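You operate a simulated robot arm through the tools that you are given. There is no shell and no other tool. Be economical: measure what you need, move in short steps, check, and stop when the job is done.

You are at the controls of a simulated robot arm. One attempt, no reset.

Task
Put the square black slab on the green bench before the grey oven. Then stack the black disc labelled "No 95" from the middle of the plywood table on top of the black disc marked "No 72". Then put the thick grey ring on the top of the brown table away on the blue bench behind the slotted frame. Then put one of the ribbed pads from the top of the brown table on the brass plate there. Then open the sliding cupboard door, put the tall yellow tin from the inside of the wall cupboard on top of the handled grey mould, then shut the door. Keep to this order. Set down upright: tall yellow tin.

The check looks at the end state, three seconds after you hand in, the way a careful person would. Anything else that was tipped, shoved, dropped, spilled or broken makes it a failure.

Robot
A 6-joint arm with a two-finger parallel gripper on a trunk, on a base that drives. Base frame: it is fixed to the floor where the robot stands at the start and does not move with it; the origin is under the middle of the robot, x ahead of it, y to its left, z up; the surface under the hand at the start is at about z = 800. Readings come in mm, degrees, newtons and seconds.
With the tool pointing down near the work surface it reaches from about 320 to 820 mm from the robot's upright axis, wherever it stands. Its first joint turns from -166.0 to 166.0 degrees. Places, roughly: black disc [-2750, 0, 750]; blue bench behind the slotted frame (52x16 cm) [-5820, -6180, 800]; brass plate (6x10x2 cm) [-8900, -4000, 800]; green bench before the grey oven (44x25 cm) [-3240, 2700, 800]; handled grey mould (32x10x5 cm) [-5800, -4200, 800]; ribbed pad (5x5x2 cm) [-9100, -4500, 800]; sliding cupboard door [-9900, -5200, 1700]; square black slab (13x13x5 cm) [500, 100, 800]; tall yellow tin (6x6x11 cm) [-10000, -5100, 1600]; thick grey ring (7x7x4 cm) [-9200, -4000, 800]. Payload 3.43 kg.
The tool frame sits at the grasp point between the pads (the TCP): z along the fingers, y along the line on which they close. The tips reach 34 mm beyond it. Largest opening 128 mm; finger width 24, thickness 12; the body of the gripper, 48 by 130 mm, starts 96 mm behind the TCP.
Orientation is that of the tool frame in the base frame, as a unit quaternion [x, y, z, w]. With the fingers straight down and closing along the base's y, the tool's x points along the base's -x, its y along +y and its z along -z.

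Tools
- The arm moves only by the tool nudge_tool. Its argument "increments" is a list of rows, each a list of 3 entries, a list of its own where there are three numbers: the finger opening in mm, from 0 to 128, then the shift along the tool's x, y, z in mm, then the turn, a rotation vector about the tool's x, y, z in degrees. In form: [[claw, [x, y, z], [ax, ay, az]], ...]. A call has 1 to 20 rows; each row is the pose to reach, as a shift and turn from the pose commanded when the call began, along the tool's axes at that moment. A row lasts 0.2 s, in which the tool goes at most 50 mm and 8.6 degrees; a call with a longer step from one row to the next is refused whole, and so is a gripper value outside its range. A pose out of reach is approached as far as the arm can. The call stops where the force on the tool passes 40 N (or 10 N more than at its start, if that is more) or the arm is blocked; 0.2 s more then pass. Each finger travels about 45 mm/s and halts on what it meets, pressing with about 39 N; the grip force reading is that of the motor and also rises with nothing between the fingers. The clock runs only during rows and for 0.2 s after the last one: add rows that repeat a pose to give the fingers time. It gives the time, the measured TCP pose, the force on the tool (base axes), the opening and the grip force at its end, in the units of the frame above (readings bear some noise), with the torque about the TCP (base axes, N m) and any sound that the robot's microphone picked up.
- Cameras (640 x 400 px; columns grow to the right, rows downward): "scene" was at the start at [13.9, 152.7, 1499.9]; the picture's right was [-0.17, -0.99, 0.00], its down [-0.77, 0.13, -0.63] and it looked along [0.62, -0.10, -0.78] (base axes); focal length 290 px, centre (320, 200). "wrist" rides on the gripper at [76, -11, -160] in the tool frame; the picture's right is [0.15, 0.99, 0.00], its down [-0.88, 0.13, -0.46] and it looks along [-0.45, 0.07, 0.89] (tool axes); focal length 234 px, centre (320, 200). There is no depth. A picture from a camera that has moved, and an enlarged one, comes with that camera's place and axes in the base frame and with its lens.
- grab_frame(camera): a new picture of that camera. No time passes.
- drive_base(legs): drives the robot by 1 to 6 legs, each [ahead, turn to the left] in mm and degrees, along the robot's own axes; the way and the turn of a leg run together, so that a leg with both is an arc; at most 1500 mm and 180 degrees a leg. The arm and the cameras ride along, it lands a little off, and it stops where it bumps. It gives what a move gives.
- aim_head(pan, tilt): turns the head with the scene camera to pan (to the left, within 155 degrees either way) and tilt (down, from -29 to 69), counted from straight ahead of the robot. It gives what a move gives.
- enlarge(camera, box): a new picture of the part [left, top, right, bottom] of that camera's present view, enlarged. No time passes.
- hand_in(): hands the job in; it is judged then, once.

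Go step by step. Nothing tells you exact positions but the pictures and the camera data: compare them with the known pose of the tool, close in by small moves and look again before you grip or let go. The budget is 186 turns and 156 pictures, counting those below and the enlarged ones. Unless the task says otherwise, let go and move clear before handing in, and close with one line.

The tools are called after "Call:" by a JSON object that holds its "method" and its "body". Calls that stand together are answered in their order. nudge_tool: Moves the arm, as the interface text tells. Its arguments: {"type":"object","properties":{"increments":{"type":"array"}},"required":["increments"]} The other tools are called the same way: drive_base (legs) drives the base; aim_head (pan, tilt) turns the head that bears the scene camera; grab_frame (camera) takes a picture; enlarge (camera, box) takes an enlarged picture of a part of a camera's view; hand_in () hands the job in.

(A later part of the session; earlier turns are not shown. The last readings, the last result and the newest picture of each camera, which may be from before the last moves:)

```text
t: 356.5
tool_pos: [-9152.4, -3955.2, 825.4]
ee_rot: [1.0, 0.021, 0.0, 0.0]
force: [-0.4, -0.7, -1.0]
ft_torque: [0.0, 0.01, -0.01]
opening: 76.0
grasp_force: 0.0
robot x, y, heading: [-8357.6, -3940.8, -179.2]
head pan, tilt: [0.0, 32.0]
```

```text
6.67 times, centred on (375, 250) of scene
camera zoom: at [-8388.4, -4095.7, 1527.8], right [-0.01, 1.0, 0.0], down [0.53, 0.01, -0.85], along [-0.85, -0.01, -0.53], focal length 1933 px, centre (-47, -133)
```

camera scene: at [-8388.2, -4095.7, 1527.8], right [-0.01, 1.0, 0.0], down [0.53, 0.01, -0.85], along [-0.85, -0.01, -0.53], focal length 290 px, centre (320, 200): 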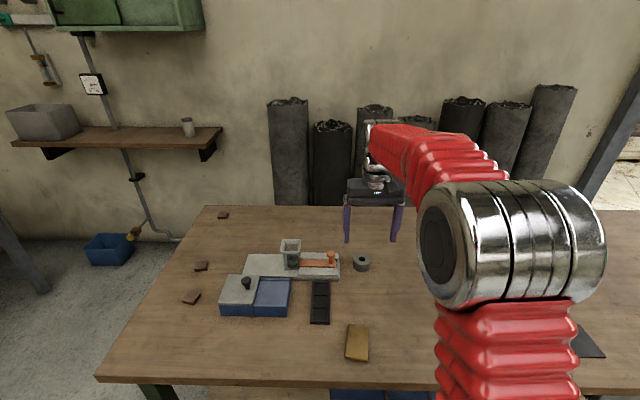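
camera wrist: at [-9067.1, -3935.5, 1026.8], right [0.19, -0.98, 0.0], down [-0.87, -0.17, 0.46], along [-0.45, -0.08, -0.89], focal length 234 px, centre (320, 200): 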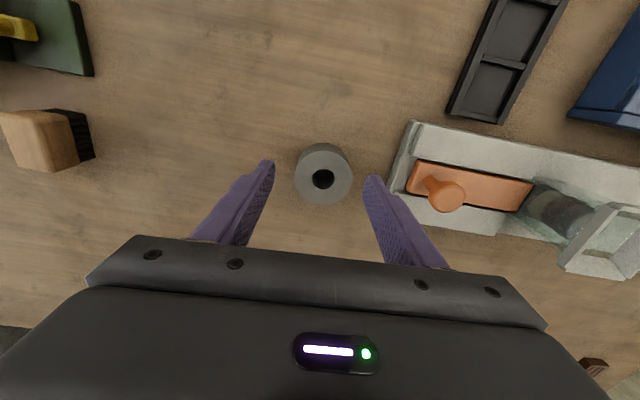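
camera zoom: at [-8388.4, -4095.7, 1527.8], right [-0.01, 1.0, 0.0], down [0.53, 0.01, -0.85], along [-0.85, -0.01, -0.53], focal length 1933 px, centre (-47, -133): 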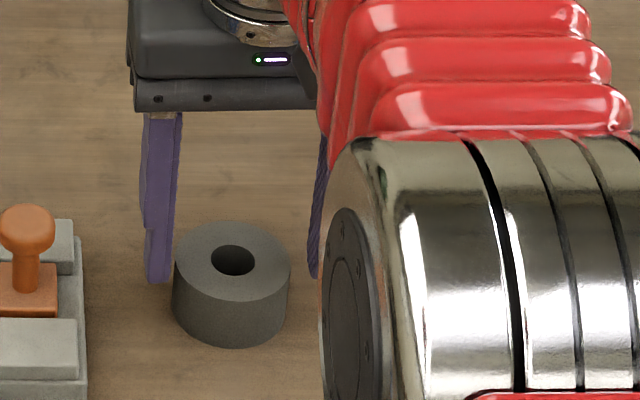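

Now consistent: ring top at about z = 801, tips at 791 and centred. I go 10 mm lower and close.

Call:
{"method": "nudge_tool", "body": {"increments": [[76, [-2, 1, 5], [0, 0, 0]], [76, [-2, 1, 10], [0, 0, 0]], [60, [-2, 1, 10], [0, 0, 0]], [45, [-2, 1, 10], [0, 0, 0]], [25, [-2, 1, 10], [0, 0, 0]], [20, [-2, 1, 10], [0, 0, 0]], [20, [-2, 1, 10], [0, 0, 0]]]}}

Call:
{"method": "nudge_tool", "body": {"increments": [[20, [0, 0, -20], [0, 0, 0]], [20, [0, 0, -60], [0, 0, 0]], [20, [0, 0, -105], [0, 0, 0]], [20, [0, 0, -150], [0, 0, 0]], [20, [0, 0, -195], [0, 0, 0]], [20, [0, 0, -240], [0, 0, 0]], [20, [45, 0, -240], [0, 0, 0]], [20, [90, 0, -240], [0, 0, 0]], [20, [135, 0, -240], [0, 0, 0]], [20, [180, 0, -240], [0, 0, 0]], [20, [225, 0, -240], [0, 0, 0]], [20, [270, 0, -240], [0, 0, 0]], [20, [310, 0, -240], [0, 0, 0]], [20, [310, 0, -240], [0, 0, 0]]]}}

Call:
{"method": "grab_frame", "body": {"camera": "wrist"}}

Call:
{"method": "grab_frame", "body": {"camera": "scene"}}

```text
t: 358.1
tool_pos: [-9154.2, -3957.3, 815.1]
ee_rot: [1.0, 0.019, 0.0, 0.0]
force: [1.1, -0.5, 0.6]
ft_torque: [0.0, -0.04, 0.04]
opening: 60.5
grasp_force: 39.1
robot x, y, heading: [-8360.6, -3938.7, -179.2]
head pan, tilt: [0.0, 32.0]
```

```text
t: 361.1
tool_pos: [-9129.2, -3955.5, 1045.7]
ee_rot: [1.0, 0.02, 0.002, 0.0]
force: [0.8, -1.7, -1.1]
ft_torque: [-0.03, 0.02, 0.0]
opening: 60.9
grasp_force: 39.3
out of reach, approached as far as the arm can: row 5, 6, 7, 8, 9, 10, 11, 12, 13, 14
robot x, y, heading: [-8357.2, -3939.2, -179.4]
head pan, tilt: [0.0, 32.0]
```

```text
81 pictures are left
camera wrist: at [-9054.9, -3941.2, 1205.2], right [0.19, -0.98, 0.0], down [-0.88, -0.17, 0.45], along [-0.44, -0.08, -0.89], focal length 234 px, centre (320, 200)
```

wrist: 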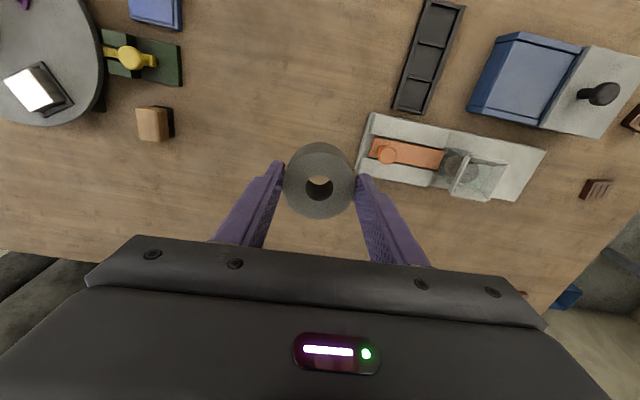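

```text
80 pictures are left
camera scene: at [-8388.5, -4095.7, 1527.8], right [-0.01, 1.0, 0.0], down [0.53, 0.01, -0.85], along [-0.85, -0.01, -0.53], focal length 290 px, centre (320, 200)
```

scene: 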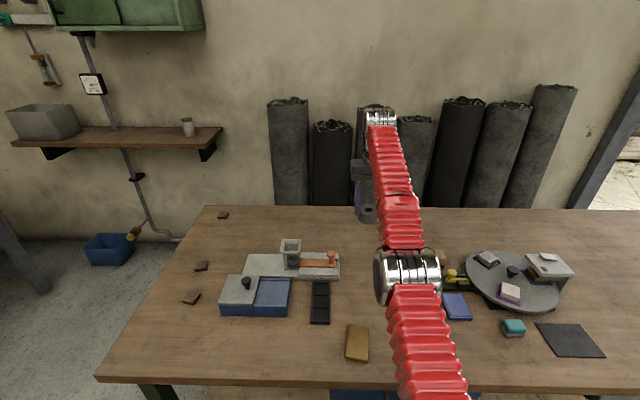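

Ring gripped (60 mm). The arm stopped at its reach limit; I lower slightly and draw it back.

Call:
{"method": "nudge_tool", "body": {"increments": [[20, [30, 0, 20], [0, 0, 0]], [20, [70, 0, 20], [0, 0, 0]], [20, [110, 0, 20], [0, 0, 0]], [20, [150, 0, 10], [0, 0, 0]], [20, [190, 0, 0], [0, 0, 0]], [20, [235, 0, 0], [0, 0, 0]], [20, [280, 0, 0], [0, 0, 0]], [20, [300, 0, 0], [0, 0, 0]]]}}

```text
t: 362.9
tool_pos: [-9128.8, -3955.4, 1046.0]
ee_rot: [1.0, 0.019, 0.002, -0.001]
force: [0.4, 0.2, -0.2]
ft_torque: [-0.03, -0.03, 0.02]
opening: 60.7
grasp_force: 39.2
out of reach, approached as far as the arm can: row 1, 2, 3, 4, 5, 6, 7, 8
robot x, y, heading: [-8359.5, -3938.4, -179.3]
head pan, tilt: [0.0, 32.0]
```

The arm seems straight; I bring it down first to bend the elbow.

Call:
{"method": "nudge_tool", "body": {"increments": [[20, [0, 0, 25], [0, 0, 0]], [20, [0, 0, 50], [0, 0, 0]], [20, [0, 0, 80], [0, 0, 0]], [20, [0, 0, 110], [0, 0, 0]]]}}

```text
t: 363.9
tool_pos: [-9148.8, -3952.3, 989.7]
ee_rot: [1.0, 0.02, 0.002, 0.0]
force: [-0.1, 0.5, -1.4]
ft_torque: [-0.03, -0.04, 0.0]
opening: 60.7
grasp_force: 38.8
out of reach, approached as far as the arm can: row 1, 2, 3, 4
robot x, y, heading: [-8359.7, -3939.7, -179.1]
head pan, tilt: [0.0, 32.0]
```

It moves again. Now I draw it back.

Call:
{"method": "nudge_tool", "body": {"increments": [[20, [40, 0, 20], [0, 0, 0]], [20, [80, 0, 20], [0, 0, 0]], [20, [120, 0, 10], [0, 0, 0]], [20, [160, 0, 0], [0, 0, 0]], [20, [160, 0, 0], [0, 0, 0]]]}}

```text
t: 365.1
tool_pos: [-9145.4, -3953.0, 1000.1]
ee_rot: [1.0, 0.02, 0.002, 0.0]
force: [0.3, 0.7, -1.7]
ft_torque: [0.01, 0.02, -0.02]
opening: 60.7
grasp_force: 38.7
out of reach, approached as far as the arm can: row 1, 2, 3, 4, 5
robot x, y, heading: [-8361.6, -3938.1, -179.0]
head pan, tilt: [0.0, 32.0]
```

Still at the singular stretch; I go lower (path below is clear) before pulling back.

Call:
{"method": "nudge_tool", "body": {"increments": [[20, [0, 0, 40], [0, 0, 0]], [20, [0, 0, 80], [0, 0, 0]], [20, [0, 0, 100], [0, 0, 0]], [20, [0, 0, 100], [0, 0, 0]]]}}

```text
t: 366.1
tool_pos: [-9168.6, -3957.9, 901.1]
ee_rot: [1.0, 0.02, 0.0, 0.0]
force: [-0.4, 1.1, -1.6]
ft_torque: [-0.02, 0.02, 0.02]
opening: 60.7
grasp_force: 38.8
out of reach, approached as far as the arm can: row 1, 2, 3, 4
robot x, y, heading: [-8359.7, -3939.8, -179.2]
head pan, tilt: [0.0, 32.0]
```

I try a plain pull-back at this height.

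Call:
{"method": "nudge_tool", "body": {"increments": [[20, [20, 0, 0], [0, 0, 0]], [20, [45, 0, 0], [0, 0, 0]], [20, [70, 0, 0], [0, 0, 0]]]}}

```text
t: 366.9
tool_pos: [-9168.1, -3956.4, 904.1]
ee_rot: [1.0, 0.02, 0.001, 0.0]
force: [-0.1, -0.2, 0.0]
ft_torque: [-0.01, -0.01, 0.0]
opening: 60.9
grasp_force: 39.4
out of reach, approached as far as the arm can: row 1, 2, 3
robot x, y, heading: [-8355.9, -3941.1, -179.1]
head pan, tilt: [0.0, 32.0]
```

The solver seems stuck at full stretch; I try very small inward steps.

Call:
{"method": "nudge_tool", "body": {"increments": [[20, [2, 0, 0], [0, 0, 0]], [20, [4, 0, 0], [0, 0, 0]], [20, [7, 0, 0], [0, 0, 0]], [20, [10, 0, 0], [0, 0, 0]], [20, [14, 0, 0], [0, 0, 0]], [20, [18, 0, 0], [0, 0, 0]]]}}

Call:
{"method": "grab_frame", "body": {"camera": "scene"}}

```text
t: 368.3
tool_pos: [-9166.7, -3954.5, 905.7]
ee_rot: [1.0, 0.02, 0.001, 0.0]
force: [-0.3, 0.9, -0.5]
ft_torque: [-0.02, -0.01, 0.01]
opening: 60.5
grasp_force: 39.0
out of reach, approached as far as the arm can: row 2, 3, 4, 5, 6
robot x, y, heading: [-8358.1, -3939.3, -179.1]
head pan, tilt: [0.0, 32.0]
```

```text
79 pictures are left
camera scene: at [-8388.5, -4095.7, 1527.8], right [-0.01, 1.0, 0.0], down [0.53, 0.01, -0.85], along [-0.85, -0.01, -0.53], focal length 290 px, centre (320, 200)
```

scene: 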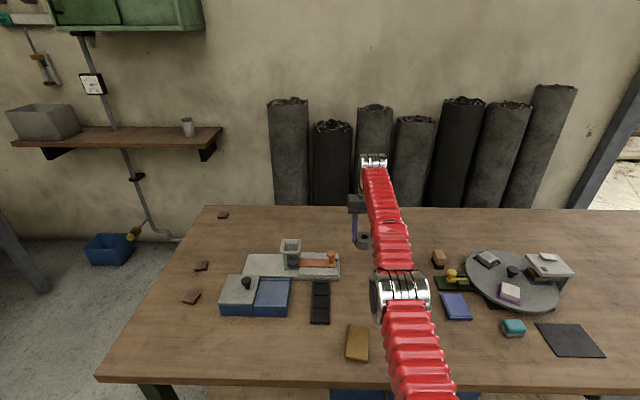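

I try tilting the tool a little so that the wrist comes back and the elbow bends.

Call:
{"method": "nudge_tool", "body": {"increments": [[20, [5, 0, 0], [0, -6, 0]], [20, [15, 0, 0], [0, -12, 0]], [20, [30, 0, 0], [0, -18, 0]], [20, [60, 0, 0], [0, -18, 0]], [20, [90, 0, 0], [0, -18, 0]]]}}

```text
t: 369.5
tool_pos: [-9221.6, -3953.8, 946.1]
ee_rot: [0.993, 0.02, -0.116, 0.003]
force: [0.3, -0.2, 0.8]
ft_torque: [0.02, -0.02, 0.0]
opening: 60.9
grasp_force: 39.0
out of reach, approached as far as the arm can: row 1, 2, 3, 4, 5
robot x, y, heading: [-8362.1, -3937.6, -179.1]
head pan, tilt: [0.0, 32.0]
```

The wrist turned but the elbow did not. I try undoing the tilt while going inward and down.

Call:
{"method": "nudge_tool", "body": {"increments": [[20, [30, 0, 10], [0, 4, 0]], [20, [60, 0, 20], [0, 8, 0]], [20, [95, 0, 30], [0, 14, 0]], [20, [130, 0, 40], [0, 18, 0]], [20, [170, 0, 40], [0, 24, 0]], [20, [200, 0, 40], [0, 30, 0]]]}}

```text
t: 370.9
tool_pos: [-9098.0, -3949.6, 917.6]
ee_rot: [0.989, 0.019, 0.144, -0.002]
force: [-0.3, -0.1, -1.1]
ft_torque: [-0.03, 0.02, -0.01]
opening: 60.9
grasp_force: 38.9
out of reach, approached as far as the arm can: row 1, 2, 3, 4, 5, 6
robot x, y, heading: [-8356.1, -3940.5, -179.1]
head pan, tilt: [0.0, 32.0]
```

Perhaps the elbow went slightly past straight. I push outward to full stretch while levelling the tool, then pull in.

Call:
{"method": "nudge_tool", "body": {"increments": [[20, [-40, 0, 0], [0, -4, 0]], [20, [-80, 0, 0], [0, -8, 0]], [20, [-120, 0, 0], [0, -12, 0]], [20, [-160, 0, 0], [0, -16.6, 0]], [20, [-200, 0, 0], [0, -16.6, 0]]]}}

Call:
{"method": "nudge_tool", "body": {"increments": [[20, [20, 0, 0], [0, 0, 0]], [20, [50, 0, 0], [0, 0, 0]], [20, [80, 0, 0], [0, 0, 0]]]}}

```text
t: 372.1
tool_pos: [-9176.8, -3957.1, 862.6]
ee_rot: [1.0, 0.02, 0.0, 0.001]
force: [-0.2, -0.7, -1.3]
ft_torque: [0.0, -0.03, 0.0]
opening: 60.5
grasp_force: 39.3
out of reach, approached as far as the arm can: row 1, 2, 3, 4, 5
robot x, y, heading: [-8358.1, -3942.3, -179.2]
head pan, tilt: [0.0, 32.0]
```

```text
t: 372.9
tool_pos: [-9173.5, -3956.0, 865.5]
ee_rot: [1.0, 0.02, 0.001, 0.0]
force: [0.7, 0.9, -1.3]
ft_torque: [0.04, 0.01, 0.0]
opening: 60.8
grasp_force: 39.0
out of reach, approached as far as the arm can: row 1, 2, 3
robot x, y, heading: [-8356.0, -3941.8, -179.3]
head pan, tilt: [0.0, 32.0]
```

I use a coordinated tilt with the wrist nearly fixed, to make the elbow flex the right way.

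Call:
{"method": "nudge_tool", "body": {"increments": [[20, [-15, 0, 0], [0, 0, 0]], [20, [30, 0, -2], [0, 8, 0]], [20, [62, 0, -9], [0, 16, 0]], [20, [93, 0, -20], [0, 24, 0]], [20, [130, 0, -20], [0, 24, 0]], [20, [170, 0, -20], [0, 24, 0]]]}}

```text
t: 374.3
tool_pos: [-9006.3, -3947.0, 886.8]
ee_rot: [0.978, 0.019, 0.207, -0.004]
force: [0.9, -0.3, -0.7]
ft_torque: [0.0, -0.01, -0.01]
opening: 60.9
grasp_force: 39.1
out of reach, approached as far as the arm can: row 1, 2, 3, 4
robot x, y, heading: [-8357.9, -3941.9, -179.1]
head pan, tilt: [0.0, 32.0]
```

Freed. I level the tool while drawing back and up.

Call:
{"method": "nudge_tool", "body": {"increments": [[20, [37, 0, 12], [0, -4, 0]], [20, [75, 0, 20], [0, -8, 0]], [20, [110, 0, 10], [0, -12, 0]], [20, [140, 0, -20], [0, -17, 0]], [20, [170, 0, -50], [0, -21, 0]], [20, [198, 0, -76], [0, -24, 0]], [20, [198, 0, -76], [0, -24, 0]]]}}

Call:
{"method": "grab_frame", "body": {"camera": "wrist"}}

Call:
{"method": "grab_frame", "body": {"camera": "scene"}}

```text
t: 375.9
tool_pos: [-8858.0, -3941.3, 1036.9]
ee_rot: [1.0, 0.02, -0.001, 0.0]
force: [-0.3, -0.4, -0.9]
ft_torque: [0.0, 0.0, 0.03]
opening: 61.0
grasp_force: 38.3
robot x, y, heading: [-8359.6, -3936.6, -179.1]
head pan, tilt: [0.0, 32.0]
```

```text
78 pictures are left
camera wrist: at [-8782.3, -3926.4, 1195.3], right [0.19, -0.98, 0.0], down [-0.87, -0.17, 0.46], along [-0.45, -0.08, -0.89], focal length 234 px, centre (320, 200)
```

wrist: 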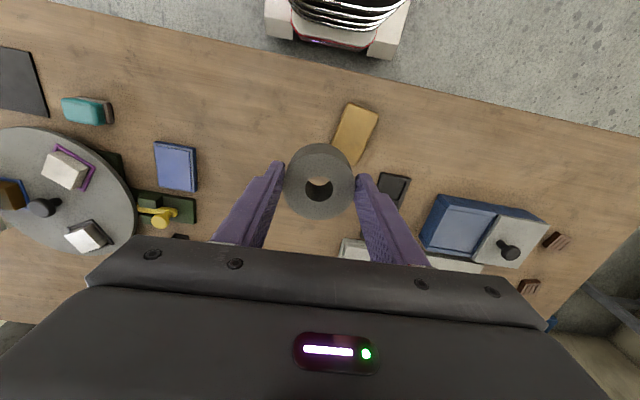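

```text
77 pictures are left
camera scene: at [-8388.0, -4095.7, 1527.8], right [-0.01, 1.0, 0.0], down [0.53, 0.01, -0.85], along [-0.85, -0.01, -0.53], focal length 290 px, centre (320, 200)
```

scene: 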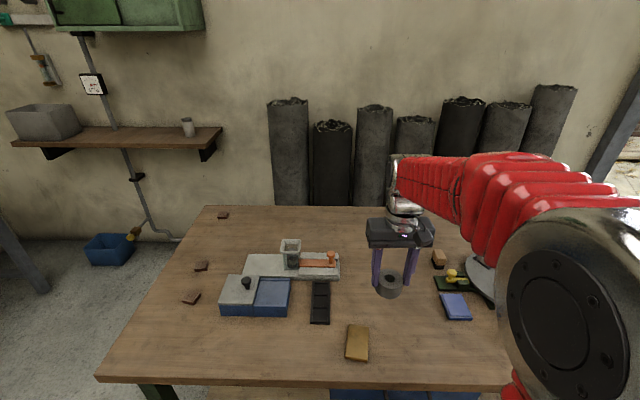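

The ring is held upright and safe. Now I drive to the blue bench along the corridor south of table B.

Call:
{"method": "drive_base", "body": {"legs": [[-250, 0], [0, 90], [1150, 0], [0, 90], [1100, 0], [1000, 0]]}}

Call:
{"method": "aim_head", "body": {"pan": -75, "tilt": 25}}

Call:
{"method": "grab_frame", "body": {"camera": "scene"}}

```text
t: 395.5
tool_pos: [-7616.9, -5141.6, 1037.0]
ee_rot: [0.043, 0.999, -0.001, 0.0]
force: [-0.8, 0.8, -1.1]
ft_torque: [0.04, 0.03, -0.01]
opening: 60.7
grasp_force: 38.9
robot x, y, heading: [-8121.9, -5145.5, -4.6]
head pan, tilt: [0.0, 32.0]
stopped in leg 4: the robot was blocked; the commanded pose is now the measured one
```

```text
t: 397.0
tool_pos: [-7618.8, -5140.6, 1036.8]
ee_rot: [0.041, 0.999, 0.0, -0.001]
force: [0.3, 0.6, -1.0]
ft_torque: [0.01, 0.03, -0.02]
opening: 60.6
grasp_force: 39.0
robot x, y, heading: [-8124.3, -5143.9, -4.9]
head pan, tilt: [-75.0, 25.0]
```

```text
76 pictures are left
camera scene: at [-8153.2, -5072.2, 1539.0], right [-0.98, -0.18, 0.0], down [-0.08, 0.42, -0.91], along [0.16, -0.89, -0.42], focal length 290 px, centre (320, 200)
```

scene: 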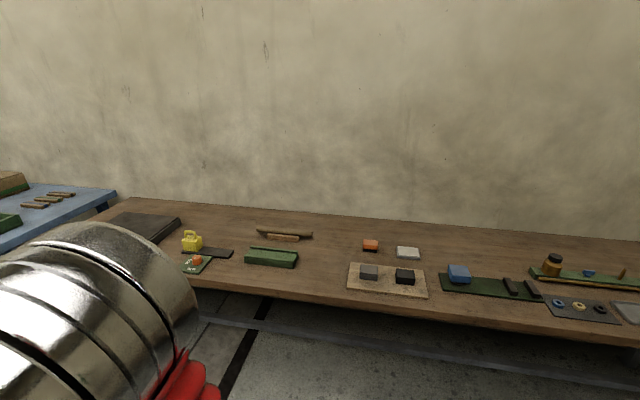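

Heading is a few degrees short; I straighten and drive east along the corridor to the blue bench.

Call:
{"method": "drive_base", "body": {"legs": [[0, 5], [1100, 0], [950, 0]]}}

Call:
{"method": "aim_head", "body": {"pan": -80, "tilt": 28}}

Call:
{"method": "grab_frame", "body": {"camera": "scene"}}

```text
t: 410.8
tool_pos: [-5586.1, -5115.9, 1036.7]
ee_rot: [0.013, 1.0, 0.001, 0.0]
force: [0.6, -1.0, -0.7]
ft_torque: [-0.01, 0.0, 0.0]
opening: 60.9
grasp_force: 38.8
robot x, y, heading: [-6089.3, -5154.6, -1.3]
head pan, tilt: [-75.0, 25.0]
```

```text
t: 411.4
tool_pos: [-5585.0, -5115.5, 1036.6]
ee_rot: [0.012, 1.0, -0.001, 0.0]
force: [-0.9, 0.4, -0.7]
ft_torque: [-0.01, 0.01, 0.0]
opening: 60.9
grasp_force: 39.2
robot x, y, heading: [-6087.7, -5153.2, -1.2]
head pan, tilt: [-80.0, 28.0]
```

```text
75 pictures are left
camera scene: at [-6132.9, -5082.5, 1534.2], right [-0.99, -0.15, 0.0], down [-0.07, 0.46, -0.88], along [0.14, -0.87, -0.47], focal length 290 px, centre (320, 200)
```

scene: 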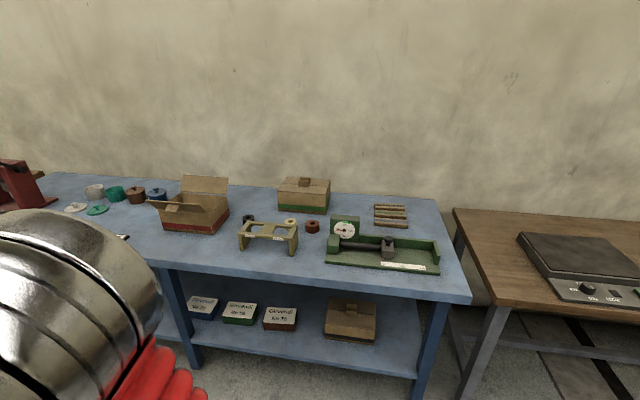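

The slotted frame is the yellow one; I zoom in on the area behind it.

Call:
{"method": "enlarge", "body": {"camera": "scene", "box": [140, 165, 450, 285]}}

```text
2.06 times, centred on (295, 225) of scene
camera zoom: at [-6132.9, -5082.5, 1534.2], right [-0.99, -0.15, 0.0], down [-0.07, 0.46, -0.88], along [0.14, -0.87, -0.47], focal length 598 px, centre (372, 148)
```

zoom: 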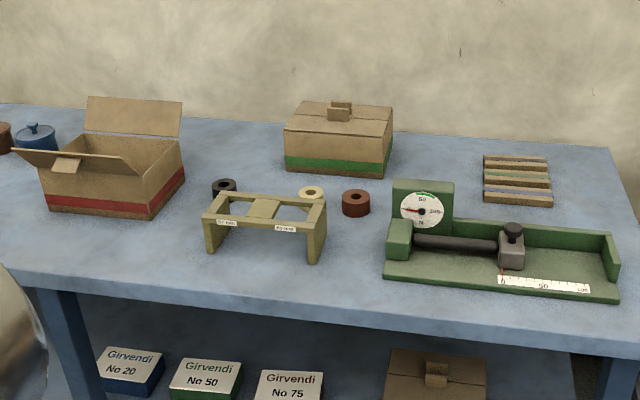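

Between the black and cream rings behind the frame, near (-5716, -6165), there's room. I position the robot facing that spot.

Call:
{"method": "drive_base", "body": {"legs": [[335, 0], [0, -89], [250, 0]]}}

Call:
{"method": "aim_head", "body": {"pan": 0, "tilt": 35}}

Call:
{"method": "grab_frame", "body": {"camera": "scene"}}

Call:
{"method": "grab_frame", "body": {"camera": "wrist"}}

```text
t: 421.4
tool_pos: [-5703.4, -5906.3, 1038.1]
ee_rot: [0.707, 0.707, -0.001, 0.0]
force: [-0.3, 1.0, -0.5]
ft_torque: [-0.04, 0.0, 0.0]
opening: 60.8
grasp_force: 38.8
robot x, y, heading: [-5706.7, -5400.8, -89.6]
head pan, tilt: [-80.0, 28.0]
```

```text
t: 423.0
tool_pos: [-5703.9, -5906.4, 1037.6]
ee_rot: [0.707, 0.707, 0.001, 0.001]
force: [0.2, 1.3, -1.0]
ft_torque: [0.04, 0.04, 0.02]
opening: 60.7
grasp_force: 39.4
robot x, y, heading: [-5709.6, -5403.8, -89.5]
head pan, tilt: [0.0, 35.0]
```

```text
73 pictures are left
camera scene: at [-5552.6, -5428.9, 1523.2], right [-1.0, -0.01, 0.0], down [0.0, 0.57, -0.82], along [0.01, -0.82, -0.57], focal length 290 px, centre (320, 200)
```

scene: 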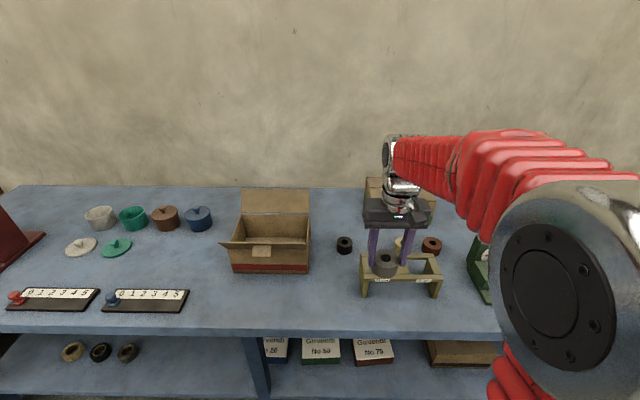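

```text
72 pictures are left
camera wrist: at [-5714.6, -5829.4, 1196.7], right [0.99, 0.15, 0.0], down [0.13, -0.88, 0.46], along [0.07, -0.45, -0.89], focal length 234 px, centre (320, 200)
```

wrist: 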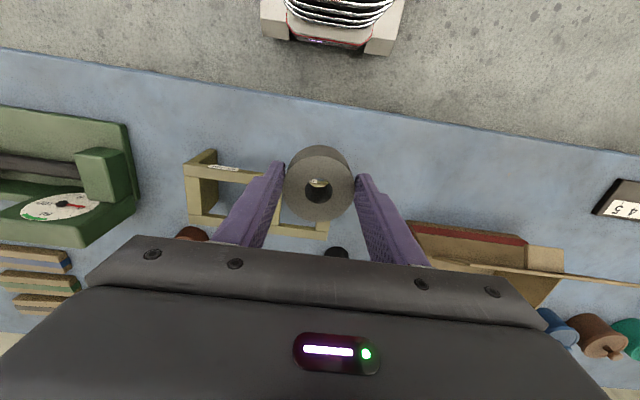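

Row of rings is at y ≈ -6137. I move the held ring over the gap at (-5731, -6145) and look.

Call:
{"method": "nudge_tool", "body": {"increments": [[20, [-40, -5, 10], [0, 0, 0]], [20, [-80, -10, 20], [0, 0, 0]], [20, [-120, -15, 30], [0, 0, 0]], [20, [-160, -20, 40], [0, 0, 0]], [20, [-200, -24, 55], [0, 0, 0]], [20, [-237, -27, 70], [0, 0, 0]], [20, [-237, -27, 70], [0, 0, 0]]]}}

Call:
{"method": "grab_frame", "body": {"camera": "wrist"}}

Call:
{"method": "enlarge", "body": {"camera": "scene", "box": [310, 170, 470, 310]}}

```text
t: 424.6
tool_pos: [-5731.9, -6143.4, 970.6]
ee_rot: [0.707, 0.707, 0.001, 0.0]
force: [0.7, -0.6, -0.7]
ft_torque: [0.02, 0.01, -0.02]
opening: 60.8
grasp_force: 39.1
robot x, y, heading: [-5706.1, -5406.9, -89.6]
head pan, tilt: [0.0, 35.0]
```

```text
71 pictures are left
camera wrist: at [-5742.8, -6067.1, 1130.0], right [0.99, 0.15, 0.0], down [0.13, -0.88, 0.46], along [0.07, -0.45, -0.89], focal length 234 px, centre (320, 200)
```

wrist: 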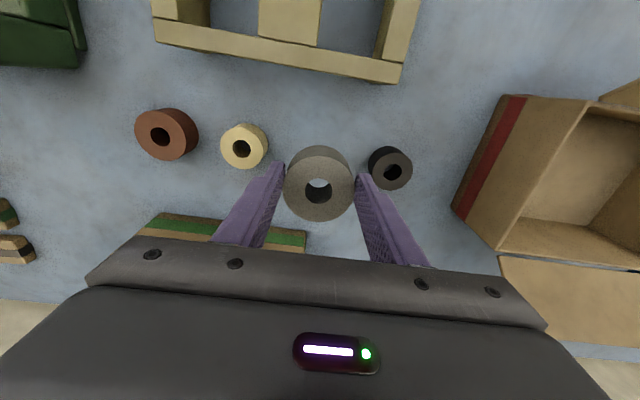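

```text
2.86 times, centred on (390, 240) of scene
camera zoom: at [-5552.5, -5429.2, 1523.2], right [-1.0, -0.01, 0.0], down [0.0, 0.57, -0.82], along [0.01, -0.82, -0.57], focal length 828 px, centre (120, 86)
```

zoom: 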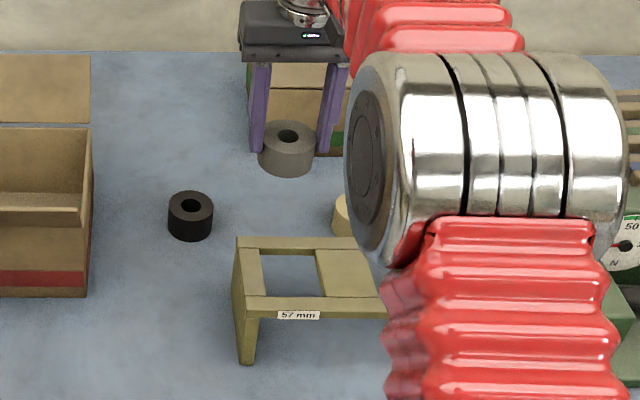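

The gap is centred under the ring. I shift 10 mm back and lower.

Call:
{"method": "nudge_tool", "body": {"increments": [[20, [-5, 1, 20], [0, 0, 0]], [20, [-10, 1, 45], [0, 0, 0]], [20, [-10, 1, 70], [0, 0, 0]], [20, [-10, 1, 90], [0, 0, 0]], [20, [-10, 1, 105], [0, 0, 0]], [20, [-10, 1, 105], [0, 0, 0]]]}}

Call:
{"method": "grab_frame", "body": {"camera": "wrist"}}

Call:
{"method": "enlarge", "body": {"camera": "scene", "box": [310, 170, 470, 310]}}

```text
t: 426.0
tool_pos: [-5729.5, -6152.3, 863.8]
ee_rot: [0.707, 0.707, 0.0, 0.0]
force: [0.1, 0.7, -0.9]
ft_torque: [0.0, 0.02, 0.01]
opening: 60.8
grasp_force: 39.1
robot x, y, heading: [-5706.9, -5403.3, -89.7]
head pan, tilt: [0.0, 35.0]
```

```text
69 pictures are left
camera wrist: at [-5740.9, -6076.3, 1022.3], right [0.99, 0.15, 0.0], down [0.13, -0.88, 0.46], along [0.07, -0.45, -0.89], focal length 234 px, centre (320, 200)
```

wrist: 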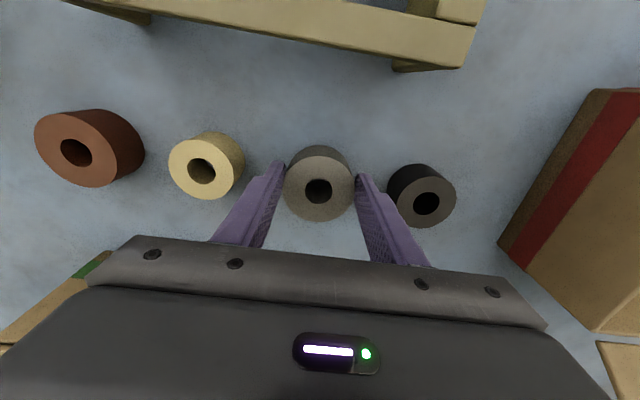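

```text
2.86 times, centred on (390, 240) of scene
camera zoom: at [-5552.5, -5429.2, 1523.2], right [-1.0, -0.01, 0.0], down [0.0, 0.57, -0.82], along [0.01, -0.82, -0.57], focal length 828 px, centre (120, 86)
```

zoom: 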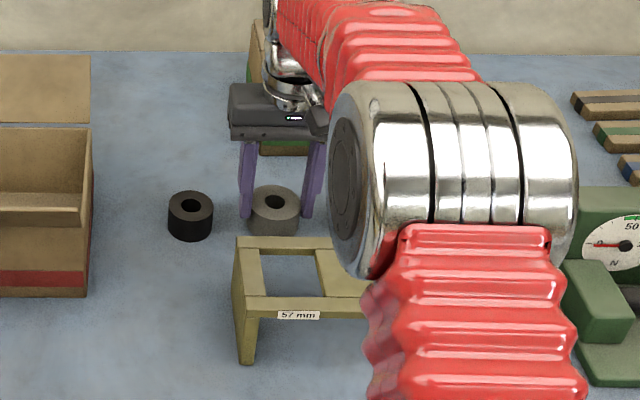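

Ring nearly down, with room on both sides. I lower by small steps to contact.

Call:
{"method": "nudge_tool", "body": {"increments": [[20, [0, 0, 8], [0, 0, 0]], [20, [0, 0, 14], [0, 0, 0]], [20, [0, 0, 18], [0, 0, 0]], [20, [0, 0, 21], [0, 0, 0]], [20, [0, 0, 24], [0, 0, 0]], [20, [0, 0, 27], [0, 0, 0]]]}}

```text
t: 426.6
tool_pos: [-5729.9, -6154.0, 855.7]
ee_rot: [0.707, 0.707, -0.002, 0.001]
force: [1.0, 2.2, 3.2]
ft_torque: [0.22, -0.1, 0.03]
opening: 60.9
grasp_force: 39.3
robot x, y, heading: [-5707.8, -5403.2, -89.5]
head pan, tilt: [0.0, 35.0]
stopped in row 3: the force on the tool passed its limit at 46 N (the readings are from after the stop); the commanded pose is now the measured one
```

Contact at z = 856. I check that the ring is really on the bench.

Call:
{"method": "enlarge", "body": {"camera": "scene", "box": [340, 190, 430, 260]}}

```text
5.71 times, centred on (385, 225) of scene
camera zoom: at [-5552.5, -5428.9, 1523.2], right [-1.0, -0.01, 0.0], down [0.0, 0.57, -0.82], along [0.01, -0.82, -0.57], focal length 1657 px, centre (-51, 57)
```

zoom: 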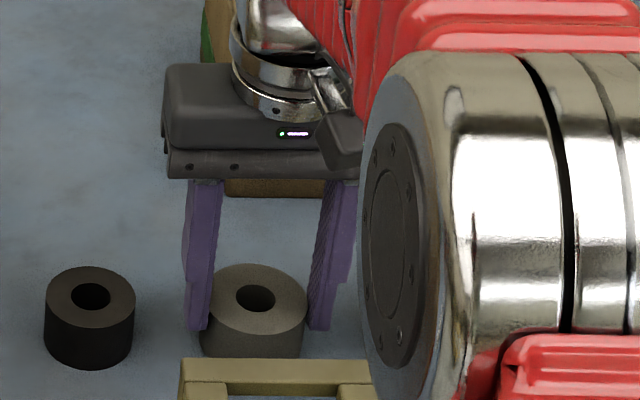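

The ring's top is level with its neighbour's, so it's standing. I open slightly and rise.

Call:
{"method": "nudge_tool", "body": {"increments": [[66, [0, 0, 0], [0, 0, 0]], [74, [0, 0, 0], [0, 0, 0]], [74, [0, 0, 0], [0, 0, 0]], [74, [0, 0, -30], [0, 0, 0]], [74, [0, 0, -70], [0, 0, 0]], [74, [0, 0, -110], [0, 0, 0]], [74, [40, 0, -140], [0, 0, 0]], [74, [80, 0, -165], [0, 0, 0]], [74, [125, 0, -180], [0, 0, 0]], [74, [170, 0, -180], [0, 0, 0]], [74, [215, 0, -180], [0, 0, 0]], [74, [250, 0, -180], [0, 0, 0]]]}}

Call:
{"method": "enlarge", "body": {"camera": "scene", "box": [310, 170, 470, 310]}}

```text
t: 429.2
tool_pos: [-5728.5, -5902.1, 1029.7]
ee_rot: [0.707, 0.708, -0.002, 0.001]
force: [0.4, -0.5, -0.5]
ft_torque: [0.02, 0.03, 0.01]
opening: 73.7
grasp_force: 0.2
robot x, y, heading: [-5709.8, -5406.7, -89.7]
head pan, tilt: [0.0, 35.0]
```

```text
2.86 times, centred on (390, 240) of scene
camera zoom: at [-5552.5, -5429.0, 1523.2], right [-1.0, -0.01, 0.0], down [0.0, 0.57, -0.82], along [0.01, -0.82, -0.57], focal length 828 px, centre (120, 86)
```

zoom: 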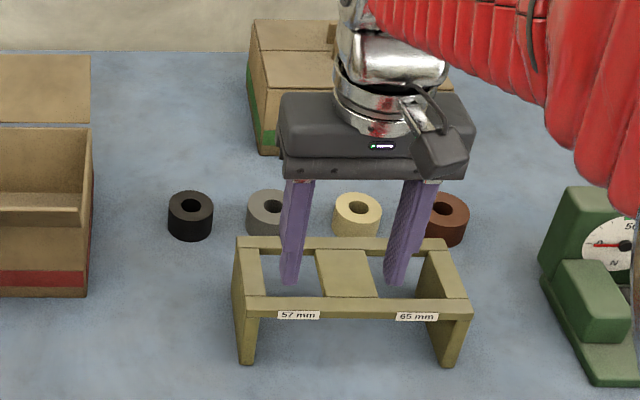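

The ring stands in the row behind the frame. Back to the brown table for the pad and plate.

Call:
{"method": "drive_base", "body": {"legs": [[-260, 0], [0, -90], [1200, 0], [1190, 0]]}}

Call:
{"method": "drive_base", "body": {"legs": [[0, -90], [900, 0], [0, 90]]}}

Call:
{"method": "aim_head", "body": {"pan": 0, "tilt": 32}}

Call:
{"method": "grab_frame", "body": {"camera": "scene"}}

```text
t: 437.2
tool_pos: [-6210.8, -5107.4, 1031.2]
ee_rot: [1.0, -0.013, -0.003, -0.001]
force: [-0.6, -0.8, 0.0]
ft_torque: [0.03, 0.0, -0.02]
opening: 73.9
grasp_force: 0.1
robot x, y, heading: [-5714.2, -5197.8, 179.5]
head pan, tilt: [0.0, 35.0]
stopped in leg 2: the robot was blocked; the commanded pose is now the measured one
```

```text
t: 446.8
tool_pos: [-5653.3, -4082.9, 1029.1]
ee_rot: [0.708, -0.706, -0.001, -0.002]
force: [0.3, 0.4, 0.0]
ft_torque: [0.02, -0.02, -0.01]
opening: 74.1
grasp_force: 0.1
robot x, y, heading: [-5764.2, -4588.8, 89.4]
head pan, tilt: [0.0, 35.0]
stopped in leg 2: the robot was blocked; the commanded pose is now the measured one
```

```text
t: 447.4
tool_pos: [-5652.9, -4083.7, 1029.5]
ee_rot: [0.709, -0.705, -0.001, -0.001]
force: [0.3, -0.2, -0.6]
ft_torque: [0.06, 0.0, -0.03]
opening: 73.7
grasp_force: 0.1
robot x, y, heading: [-5763.8, -4584.6, 89.4]
head pan, tilt: [0.0, 32.0]
```

```text
65 pictures are left
camera scene: at [-5924.8, -4552.0, 1527.8], right [1.0, -0.01, 0.0], down [-0.01, -0.53, -0.85], along [0.01, 0.85, -0.53], focal length 290 px, centre (320, 200)
```

scene: 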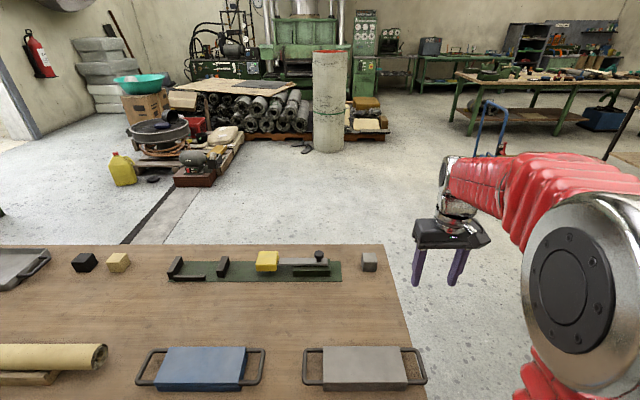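

A turn stopped early and the follow-up drive took me to table B, where the robot stopped against it; its items stand undisturbed. I back off and go the planned way, one check at a time.

Call:
{"method": "drive_base", "body": {"legs": [[-570, 0], [0, 90]]}}

Call:
{"method": "enlarge", "body": {"camera": "scene", "box": [0, 100, 640, 400]}}

```text
t: 457.1
tool_pos: [-6274.3, -5051.4, 1030.8]
ee_rot: [1.0, 0.016, -0.001, -0.001]
force: [0.5, 0.3, -0.1]
ft_torque: [-0.02, 0.02, -0.01]
opening: 74.2
grasp_force: 0.1
robot x, y, heading: [-5768.5, -5094.2, -179.8]
head pan, tilt: [0.0, 32.0]
stopped in leg 2: the robot was blocked; the commanded pose is now the measured one
```

```text
1.00 times, centred on (320, 250) of scene (not enlarged: the box is as wide or as high as the picture)
camera zoom: at [-5799.5, -5246.8, 1527.8], right [0.0, 1.0, 0.0], down [0.53, 0.0, -0.85], along [-0.85, 0.0, -0.53], focal length 290 px, centre (320, 150)
```

zoom: 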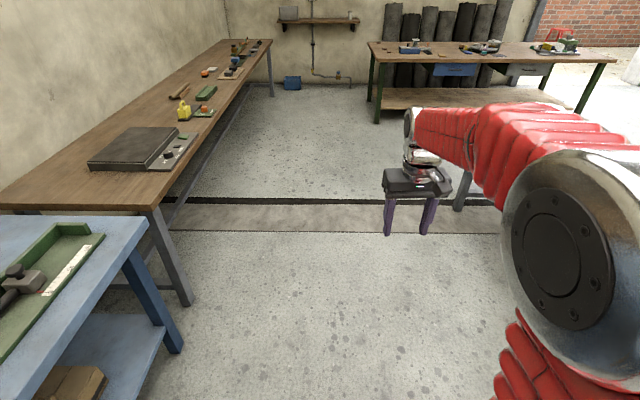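

The corridor is clear. I drive west.

Call:
{"method": "drive_base", "body": {"legs": [[1200, 0], [1130, 0]]}}

Call:
{"method": "drive_base", "body": {"legs": [[0, -86]]}}

```text
t: 472.1
tool_pos: [-8619.9, -5118.3, 1029.2]
ee_rot: [0.999, 0.034, -0.003, 0.0]
force: [0.4, 0.1, -0.3]
ft_torque: [0.02, -0.02, 0.0]
opening: 74.0
grasp_force: 0.1
robot x, y, heading: [-8113.0, -5140.7, -177.7]
head pan, tilt: [0.0, 32.0]
```

```text
t: 478.0
tool_pos: [-8109.7, -4628.0, 1031.4]
ee_rot: [0.743, -0.669, -0.002, -0.001]
force: [-0.4, 0.4, 0.8]
ft_torque: [0.01, -0.01, 0.0]
opening: 74.0
grasp_force: 0.1
robot x, y, heading: [-8170.0, -5138.8, 94.6]
head pan, tilt: [0.0, 32.0]
```

Call:
{"method": "drive_base", "body": {"legs": [[0, -5], [860, 0]]}}

Call:
{"method": "drive_base", "body": {"legs": [[0, 86]]}}

Call:
{"method": "grab_frame", "body": {"camera": "scene"}}

```text
t: 484.4
tool_pos: [-8049.8, -3779.8, 1031.3]
ee_rot: [0.709, -0.705, -0.002, -0.001]
force: [0.7, -0.1, -0.6]
ft_torque: [0.0, 0.01, -0.01]
opening: 74.1
grasp_force: 0.1
robot x, y, heading: [-8161.8, -4282.6, 88.8]
head pan, tilt: [0.0, 32.0]
```

```text
t: 490.3
tool_pos: [-8664.1, -4153.0, 1032.3]
ee_rot: [1.0, -0.014, -0.001, -0.002]
force: [0.8, -0.3, -0.6]
ft_torque: [0.02, -0.01, -0.02]
opening: 74.1
grasp_force: 0.1
robot x, y, heading: [-8161.5, -4226.3, 177.0]
head pan, tilt: [0.0, 32.0]
```

```text
63 pictures are left
camera scene: at [-8203.1, -4379.0, 1527.8], right [0.06, 1.0, 0.0], down [0.53, -0.03, -0.85], along [-0.85, 0.05, -0.53], focal length 290 px, centre (320, 200)
```

scene: 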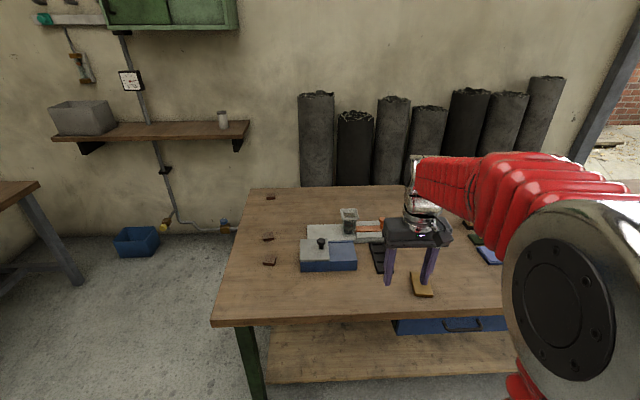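

I drive 200 mm closer, then swing the tool over the front pad near (-8970, -4510).

Call:
{"method": "drive_base", "body": {"legs": [[200, 3]]}}

Call:
{"method": "nudge_tool", "body": {"increments": [[74, [0, 45, 0], [0, 0, 0]], [74, [0, 90, 0], [0, 0, 0]], [74, [0, 135, 0], [0, 0, 0]], [74, [0, 180, 0], [0, 0, 0]], [74, [0, 225, 0], [0, 0, 0]], [74, [0, 270, 0], [0, 0, 0]], [74, [-15, 310, 10], [0, 0, 0]], [74, [-45, 340, 20], [0, 0, 0]], [74, [-45, 340, 20], [0, 0, 0]]]}}

Call:
{"method": "grab_frame", "body": {"camera": "wrist"}}

```text
t: 492.2
tool_pos: [-8867.9, -4169.8, 1032.8]
ee_rot: [1.0, 0.009, -0.002, -0.001]
force: [0.4, 0.0, -0.2]
ft_torque: [-0.02, -0.01, 0.01]
opening: 73.9
grasp_force: 0.0
robot x, y, heading: [-8365.0, -4214.5, 179.6]
head pan, tilt: [0.0, 32.0]
```

```text
t: 494.2
tool_pos: [-8906.3, -4508.1, 1008.9]
ee_rot: [1.0, 0.009, -0.002, 0.0]
force: [-0.4, -0.1, 0.2]
ft_torque: [-0.03, -0.02, 0.01]
opening: 73.9
grasp_force: 0.1
robot x, y, heading: [-8365.9, -4213.3, 179.2]
head pan, tilt: [0.0, 32.0]
```

```text
62 pictures are left
camera wrist: at [-8831.1, -4495.0, 1166.5], right [0.17, -0.99, 0.0], down [-0.88, -0.15, 0.46], along [-0.45, -0.07, -0.89], focal length 234 px, centre (320, 200)
```

wrist: 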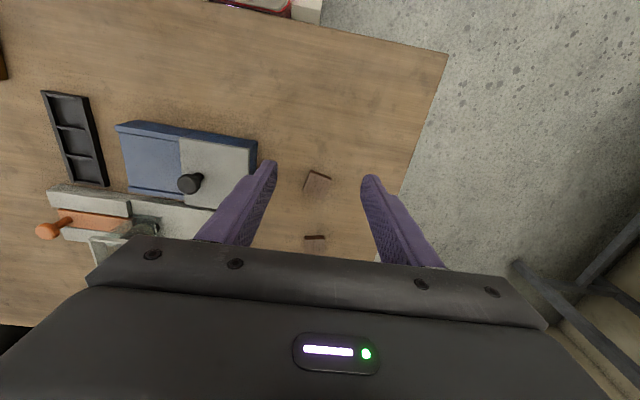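

The front pad is at about (-8989, -4512), turned somewhat. I zoom for its orientation.

Call:
{"method": "enlarge", "body": {"camera": "wrist", "box": [285, 155, 355, 215]}}

Call:
{"method": "enlarge", "body": {"camera": "scene", "box": [150, 230, 310, 330]}}

```text
6.67 times, centred on (320, 185) of wrist
camera zoom: at [-8831.1, -4495.0, 1166.5], right [0.17, -0.99, 0.0], down [-0.88, -0.15, 0.46], along [-0.45, -0.07, -0.89], focal length 1561 px, centre (320, 300)
```

zoom: 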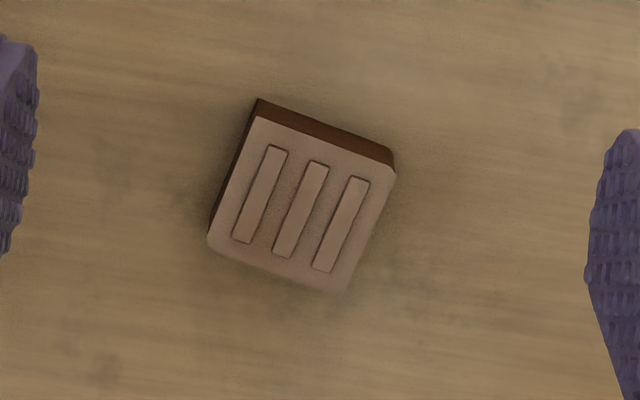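

```text
4.00 times, centred on (230, 280) of scene
camera zoom: at [-8396.9, -4371.2, 1527.8], right [0.01, 1.0, 0.0], down [0.53, -0.01, -0.85], along [-0.85, 0.01, -0.53], focal length 1160 px, centre (680, -120)
```

zoom: 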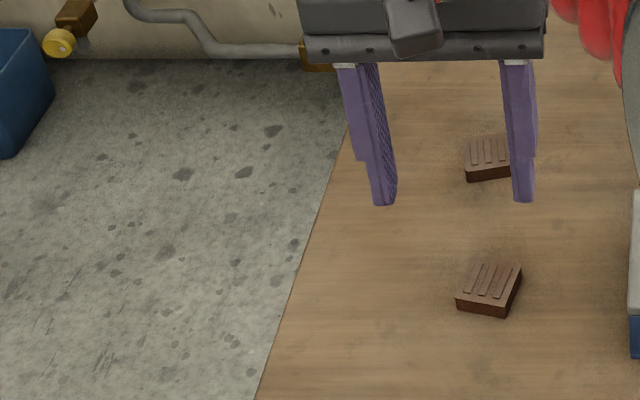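

The pad is about 39 mm wide, turned 12°, centred at (-8996, -4515). I turn the tool to match, hover lower and look.

Call:
{"method": "nudge_tool", "body": {"increments": [[70, [-30, 2, 10], [0, 0, 5]], [70, [-60, 4, 35], [0, 0, 10]], [70, [-90, 5, 65], [0, 0, 13]], [70, [-90, 5, 100], [0, 0, 13]], [70, [-90, 5, 135], [0, 0, 13]], [70, [-90, 5, 135], [0, 0, 13]]]}}

Call:
{"method": "enlarge", "body": {"camera": "wrist", "box": [240, 110, 400, 240]}}

Call:
{"method": "enlarge", "body": {"camera": "scene", "box": [200, 220, 320, 320]}}

```text
t: 495.6
tool_pos: [-8997.1, -4514.6, 877.4]
ee_rot: [0.995, -0.103, -0.002, 0.0]
force: [-0.8, 0.5, -0.8]
ft_torque: [-0.01, 0.01, 0.0]
opening: 70.0
grasp_force: 0.0
robot x, y, heading: [-8367.2, -4212.7, 179.4]
head pan, tilt: [0.0, 32.0]
```

```text
3.08 times, centred on (320, 175) of wrist
camera zoom: at [-8919.7, -4519.3, 1036.2], right [-0.06, -1.0, 0.0], down [-0.89, 0.05, 0.46], along [-0.46, 0.03, -0.89], focal length 720 px, centre (320, 277)
```

zoom: 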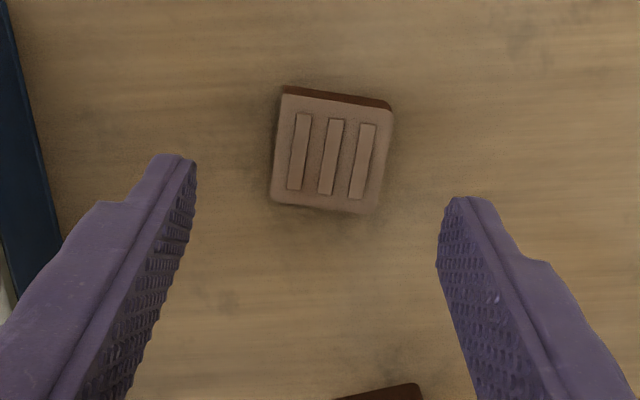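

```text
4.00 times, centred on (260, 270) of scene
camera zoom: at [-8397.1, -4371.2, 1527.8], right [0.01, 1.0, 0.0], down [0.53, -0.01, -0.85], along [-0.85, 0.01, -0.53], focal length 1160 px, centre (560, -80)
```

zoom: 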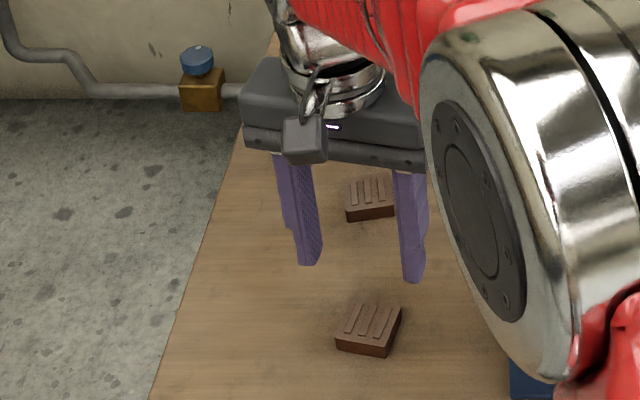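

Orientation matches. I make a small shift and lower to pad-top level.

Call:
{"method": "nudge_tool", "body": {"increments": [[70, [-2, 4, 20], [0, 0, 0]], [70, [-2, 4, 40], [0, 0, 0]], [70, [-2, 4, 57], [0, 0, 0]], [70, [-2, 4, 57], [0, 0, 0]]]}}

Call:
{"method": "enlarge", "body": {"camera": "wrist", "box": [240, 110, 400, 240]}}

Call:
{"method": "enlarge", "body": {"camera": "scene", "box": [200, 220, 320, 320]}}

```text
t: 496.6
tool_pos: [-9000.5, -4521.7, 820.5]
ee_rot: [0.995, -0.104, -0.002, 0.0]
force: [-1.6, -0.8, 0.1]
ft_torque: [-0.02, 0.02, 0.0]
opening: 70.0
grasp_force: 0.1
robot x, y, heading: [-8367.7, -4217.0, 179.3]
head pan, tilt: [0.0, 32.0]
```

```text
3.08 times, centred on (320, 175) of wrist
camera zoom: at [-8923.0, -4525.4, 979.5], right [-0.06, -1.0, 0.0], down [-0.89, 0.05, 0.46], along [-0.46, 0.03, -0.89], focal length 720 px, centre (320, 277)
```

zoom: 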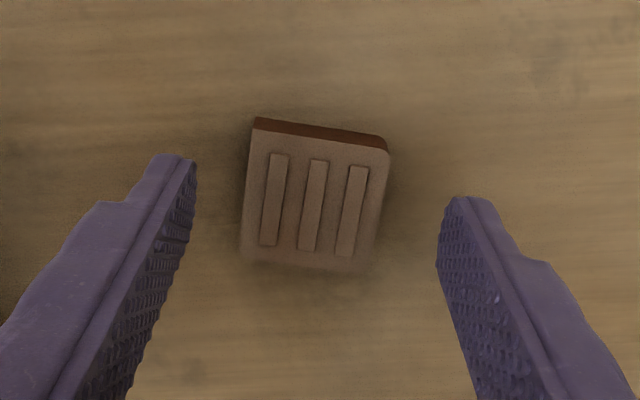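

```text
4.00 times, centred on (260, 270) of scene
camera zoom: at [-8397.1, -4371.2, 1527.8], right [0.01, 1.0, 0.0], down [0.53, -0.01, -0.85], along [-0.85, 0.01, -0.53], focal length 1160 px, centre (560, -80)
```

zoom: 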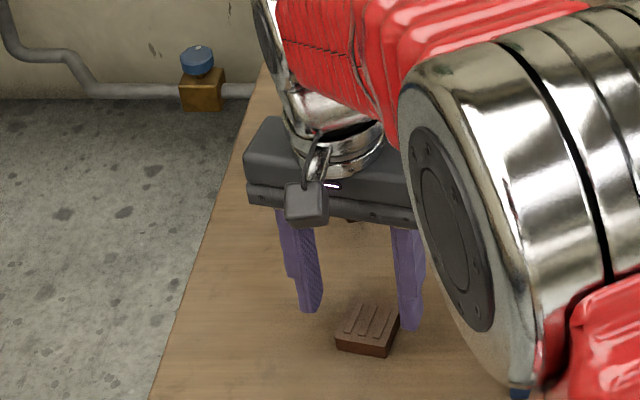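

Pad top is at about z = 788. I centre, go down 10 mm and close.

Call:
{"method": "nudge_tool", "body": {"increments": [[70, [4, -4, 5], [0, 0, 0]], [70, [4, -4, 10], [0, 0, 0]], [50, [4, -4, 10], [0, 0, 0]], [35, [4, -4, 10], [0, 0, 0]], [20, [4, -4, 10], [0, 0, 0]], [15, [4, -4, 10], [0, 0, 0]], [15, [4, -4, 10], [0, 0, 0]]]}}

Call:
{"method": "nudge_tool", "body": {"increments": [[15, [0, 0, -20], [0, 0, 0]], [15, [0, 0, -60], [0, 0, 0]], [15, [0, 0, -100], [0, 0, 0]], [15, [0, 0, -100], [0, 0, 0]]]}}

Call:
{"method": "grab_frame", "body": {"camera": "wrist"}}

```text
t: 498.2
tool_pos: [-8995.0, -4518.3, 810.7]
ee_rot: [0.995, -0.104, -0.001, -0.001]
force: [1.0, 0.4, 0.3]
ft_torque: [0.01, 0.01, -0.02]
opening: 14.8
grasp_force: 0.1
robot x, y, heading: [-8365.1, -4217.7, 179.7]
head pan, tilt: [0.0, 32.0]
```

```text
t: 499.2
tool_pos: [-8996.0, -4518.4, 911.0]
ee_rot: [0.995, -0.103, -0.001, 0.0]
force: [0.0, 0.5, 0.0]
ft_torque: [0.02, 0.01, 0.01]
opening: 15.1
grasp_force: 0.1
robot x, y, heading: [-8363.4, -4218.2, 179.6]
head pan, tilt: [0.0, 32.0]
```

```text
55 pictures are left
camera wrist: at [-8919.0, -4523.1, 1069.6], right [-0.06, -1.0, 0.0], down [-0.89, 0.05, 0.46], along [-0.46, 0.03, -0.89], focal length 234 px, centre (320, 200)
```

wrist: 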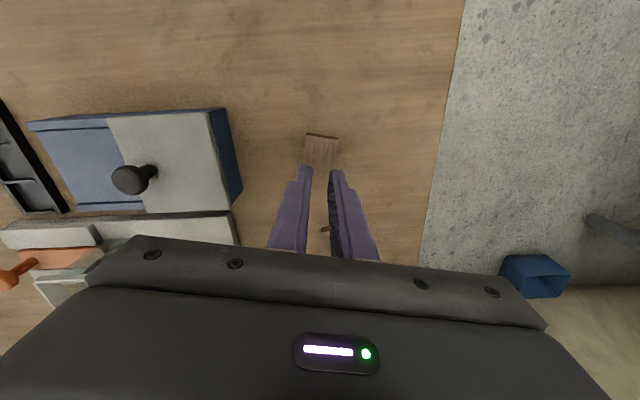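

The fingers closed just above the pad: this table top is nearer z = 760. I reopen and go down to tips at about 763.

Call:
{"method": "nudge_tool", "body": {"increments": [[35, [-4, 1, 20], [0, 0, 0]], [55, [-4, 1, 40], [0, 0, 0]], [72, [-4, 1, 60], [0, 0, 0]], [72, [-4, 1, 85], [0, 0, 0]], [72, [-4, 1, 103], [0, 0, 0]], [72, [-4, 1, 110], [0, 0, 0]], [72, [-4, 1, 114], [0, 0, 0]], [72, [-4, 1, 114], [0, 0, 0]]]}}

Call:
{"method": "enlarge", "body": {"camera": "wrist", "box": [240, 110, 400, 240]}}

```text
t: 501.0
tool_pos: [-8997.9, -4517.8, 796.8]
ee_rot: [0.995, -0.104, -0.002, 0.0]
force: [0.0, -0.3, 0.5]
ft_torque: [-0.02, 0.01, -0.01]
opening: 71.9
grasp_force: 0.1
robot x, y, heading: [-8360.6, -4214.5, 179.3]
head pan, tilt: [0.0, 32.0]
```

```text
3.08 times, centred on (320, 175) of wrist
camera zoom: at [-8921.8, -4522.6, 954.9], right [-0.06, -1.0, 0.0], down [-0.89, 0.05, 0.46], along [-0.46, 0.03, -0.89], focal length 720 px, centre (320, 277)
```

zoom: 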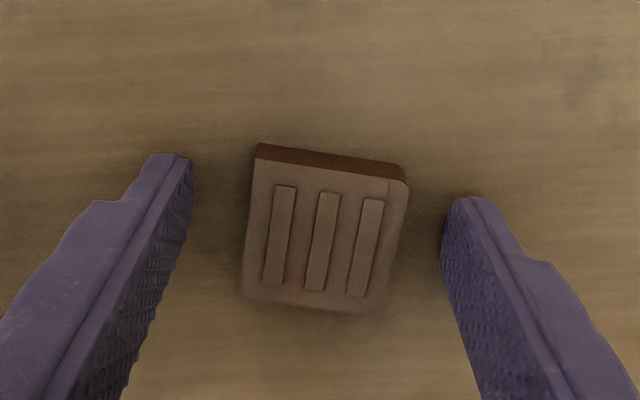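

The pad top is at about z = 763, so I shift 8 mm outward and go 10 mm lower, then close.

Call:
{"method": "nudge_tool", "body": {"increments": [[72, [-8, 1, 3], [0, 0, 0]], [72, [-8, 1, 7], [0, 0, 0]], [72, [-8, 1, 10], [0, 0, 0]], [55, [-8, 1, 10], [0, 0, 0]], [40, [-8, 1, 10], [0, 0, 0]], [20, [-8, 1, 10], [0, 0, 0]], [20, [-8, 1, 10], [0, 0, 0]], [20, [-8, 1, 10], [0, 0, 0]]]}}

```text
t: 501.7
tool_pos: [-9007.5, -4518.7, 793.8]
ee_rot: [0.995, -0.104, -0.003, 0.001]
force: [3.0, -0.4, 2.6]
ft_torque: [0.12, -0.12, -0.1]
opening: 72.3
grasp_force: 0.1
robot x, y, heading: [-8362.8, -4216.1, 179.3]
head pan, tilt: [0.0, 32.0]
stopped in row 3: the force on the tool passed its limit at 47 N (the readings are from after the stop); the commanded pose is now the measured one
```

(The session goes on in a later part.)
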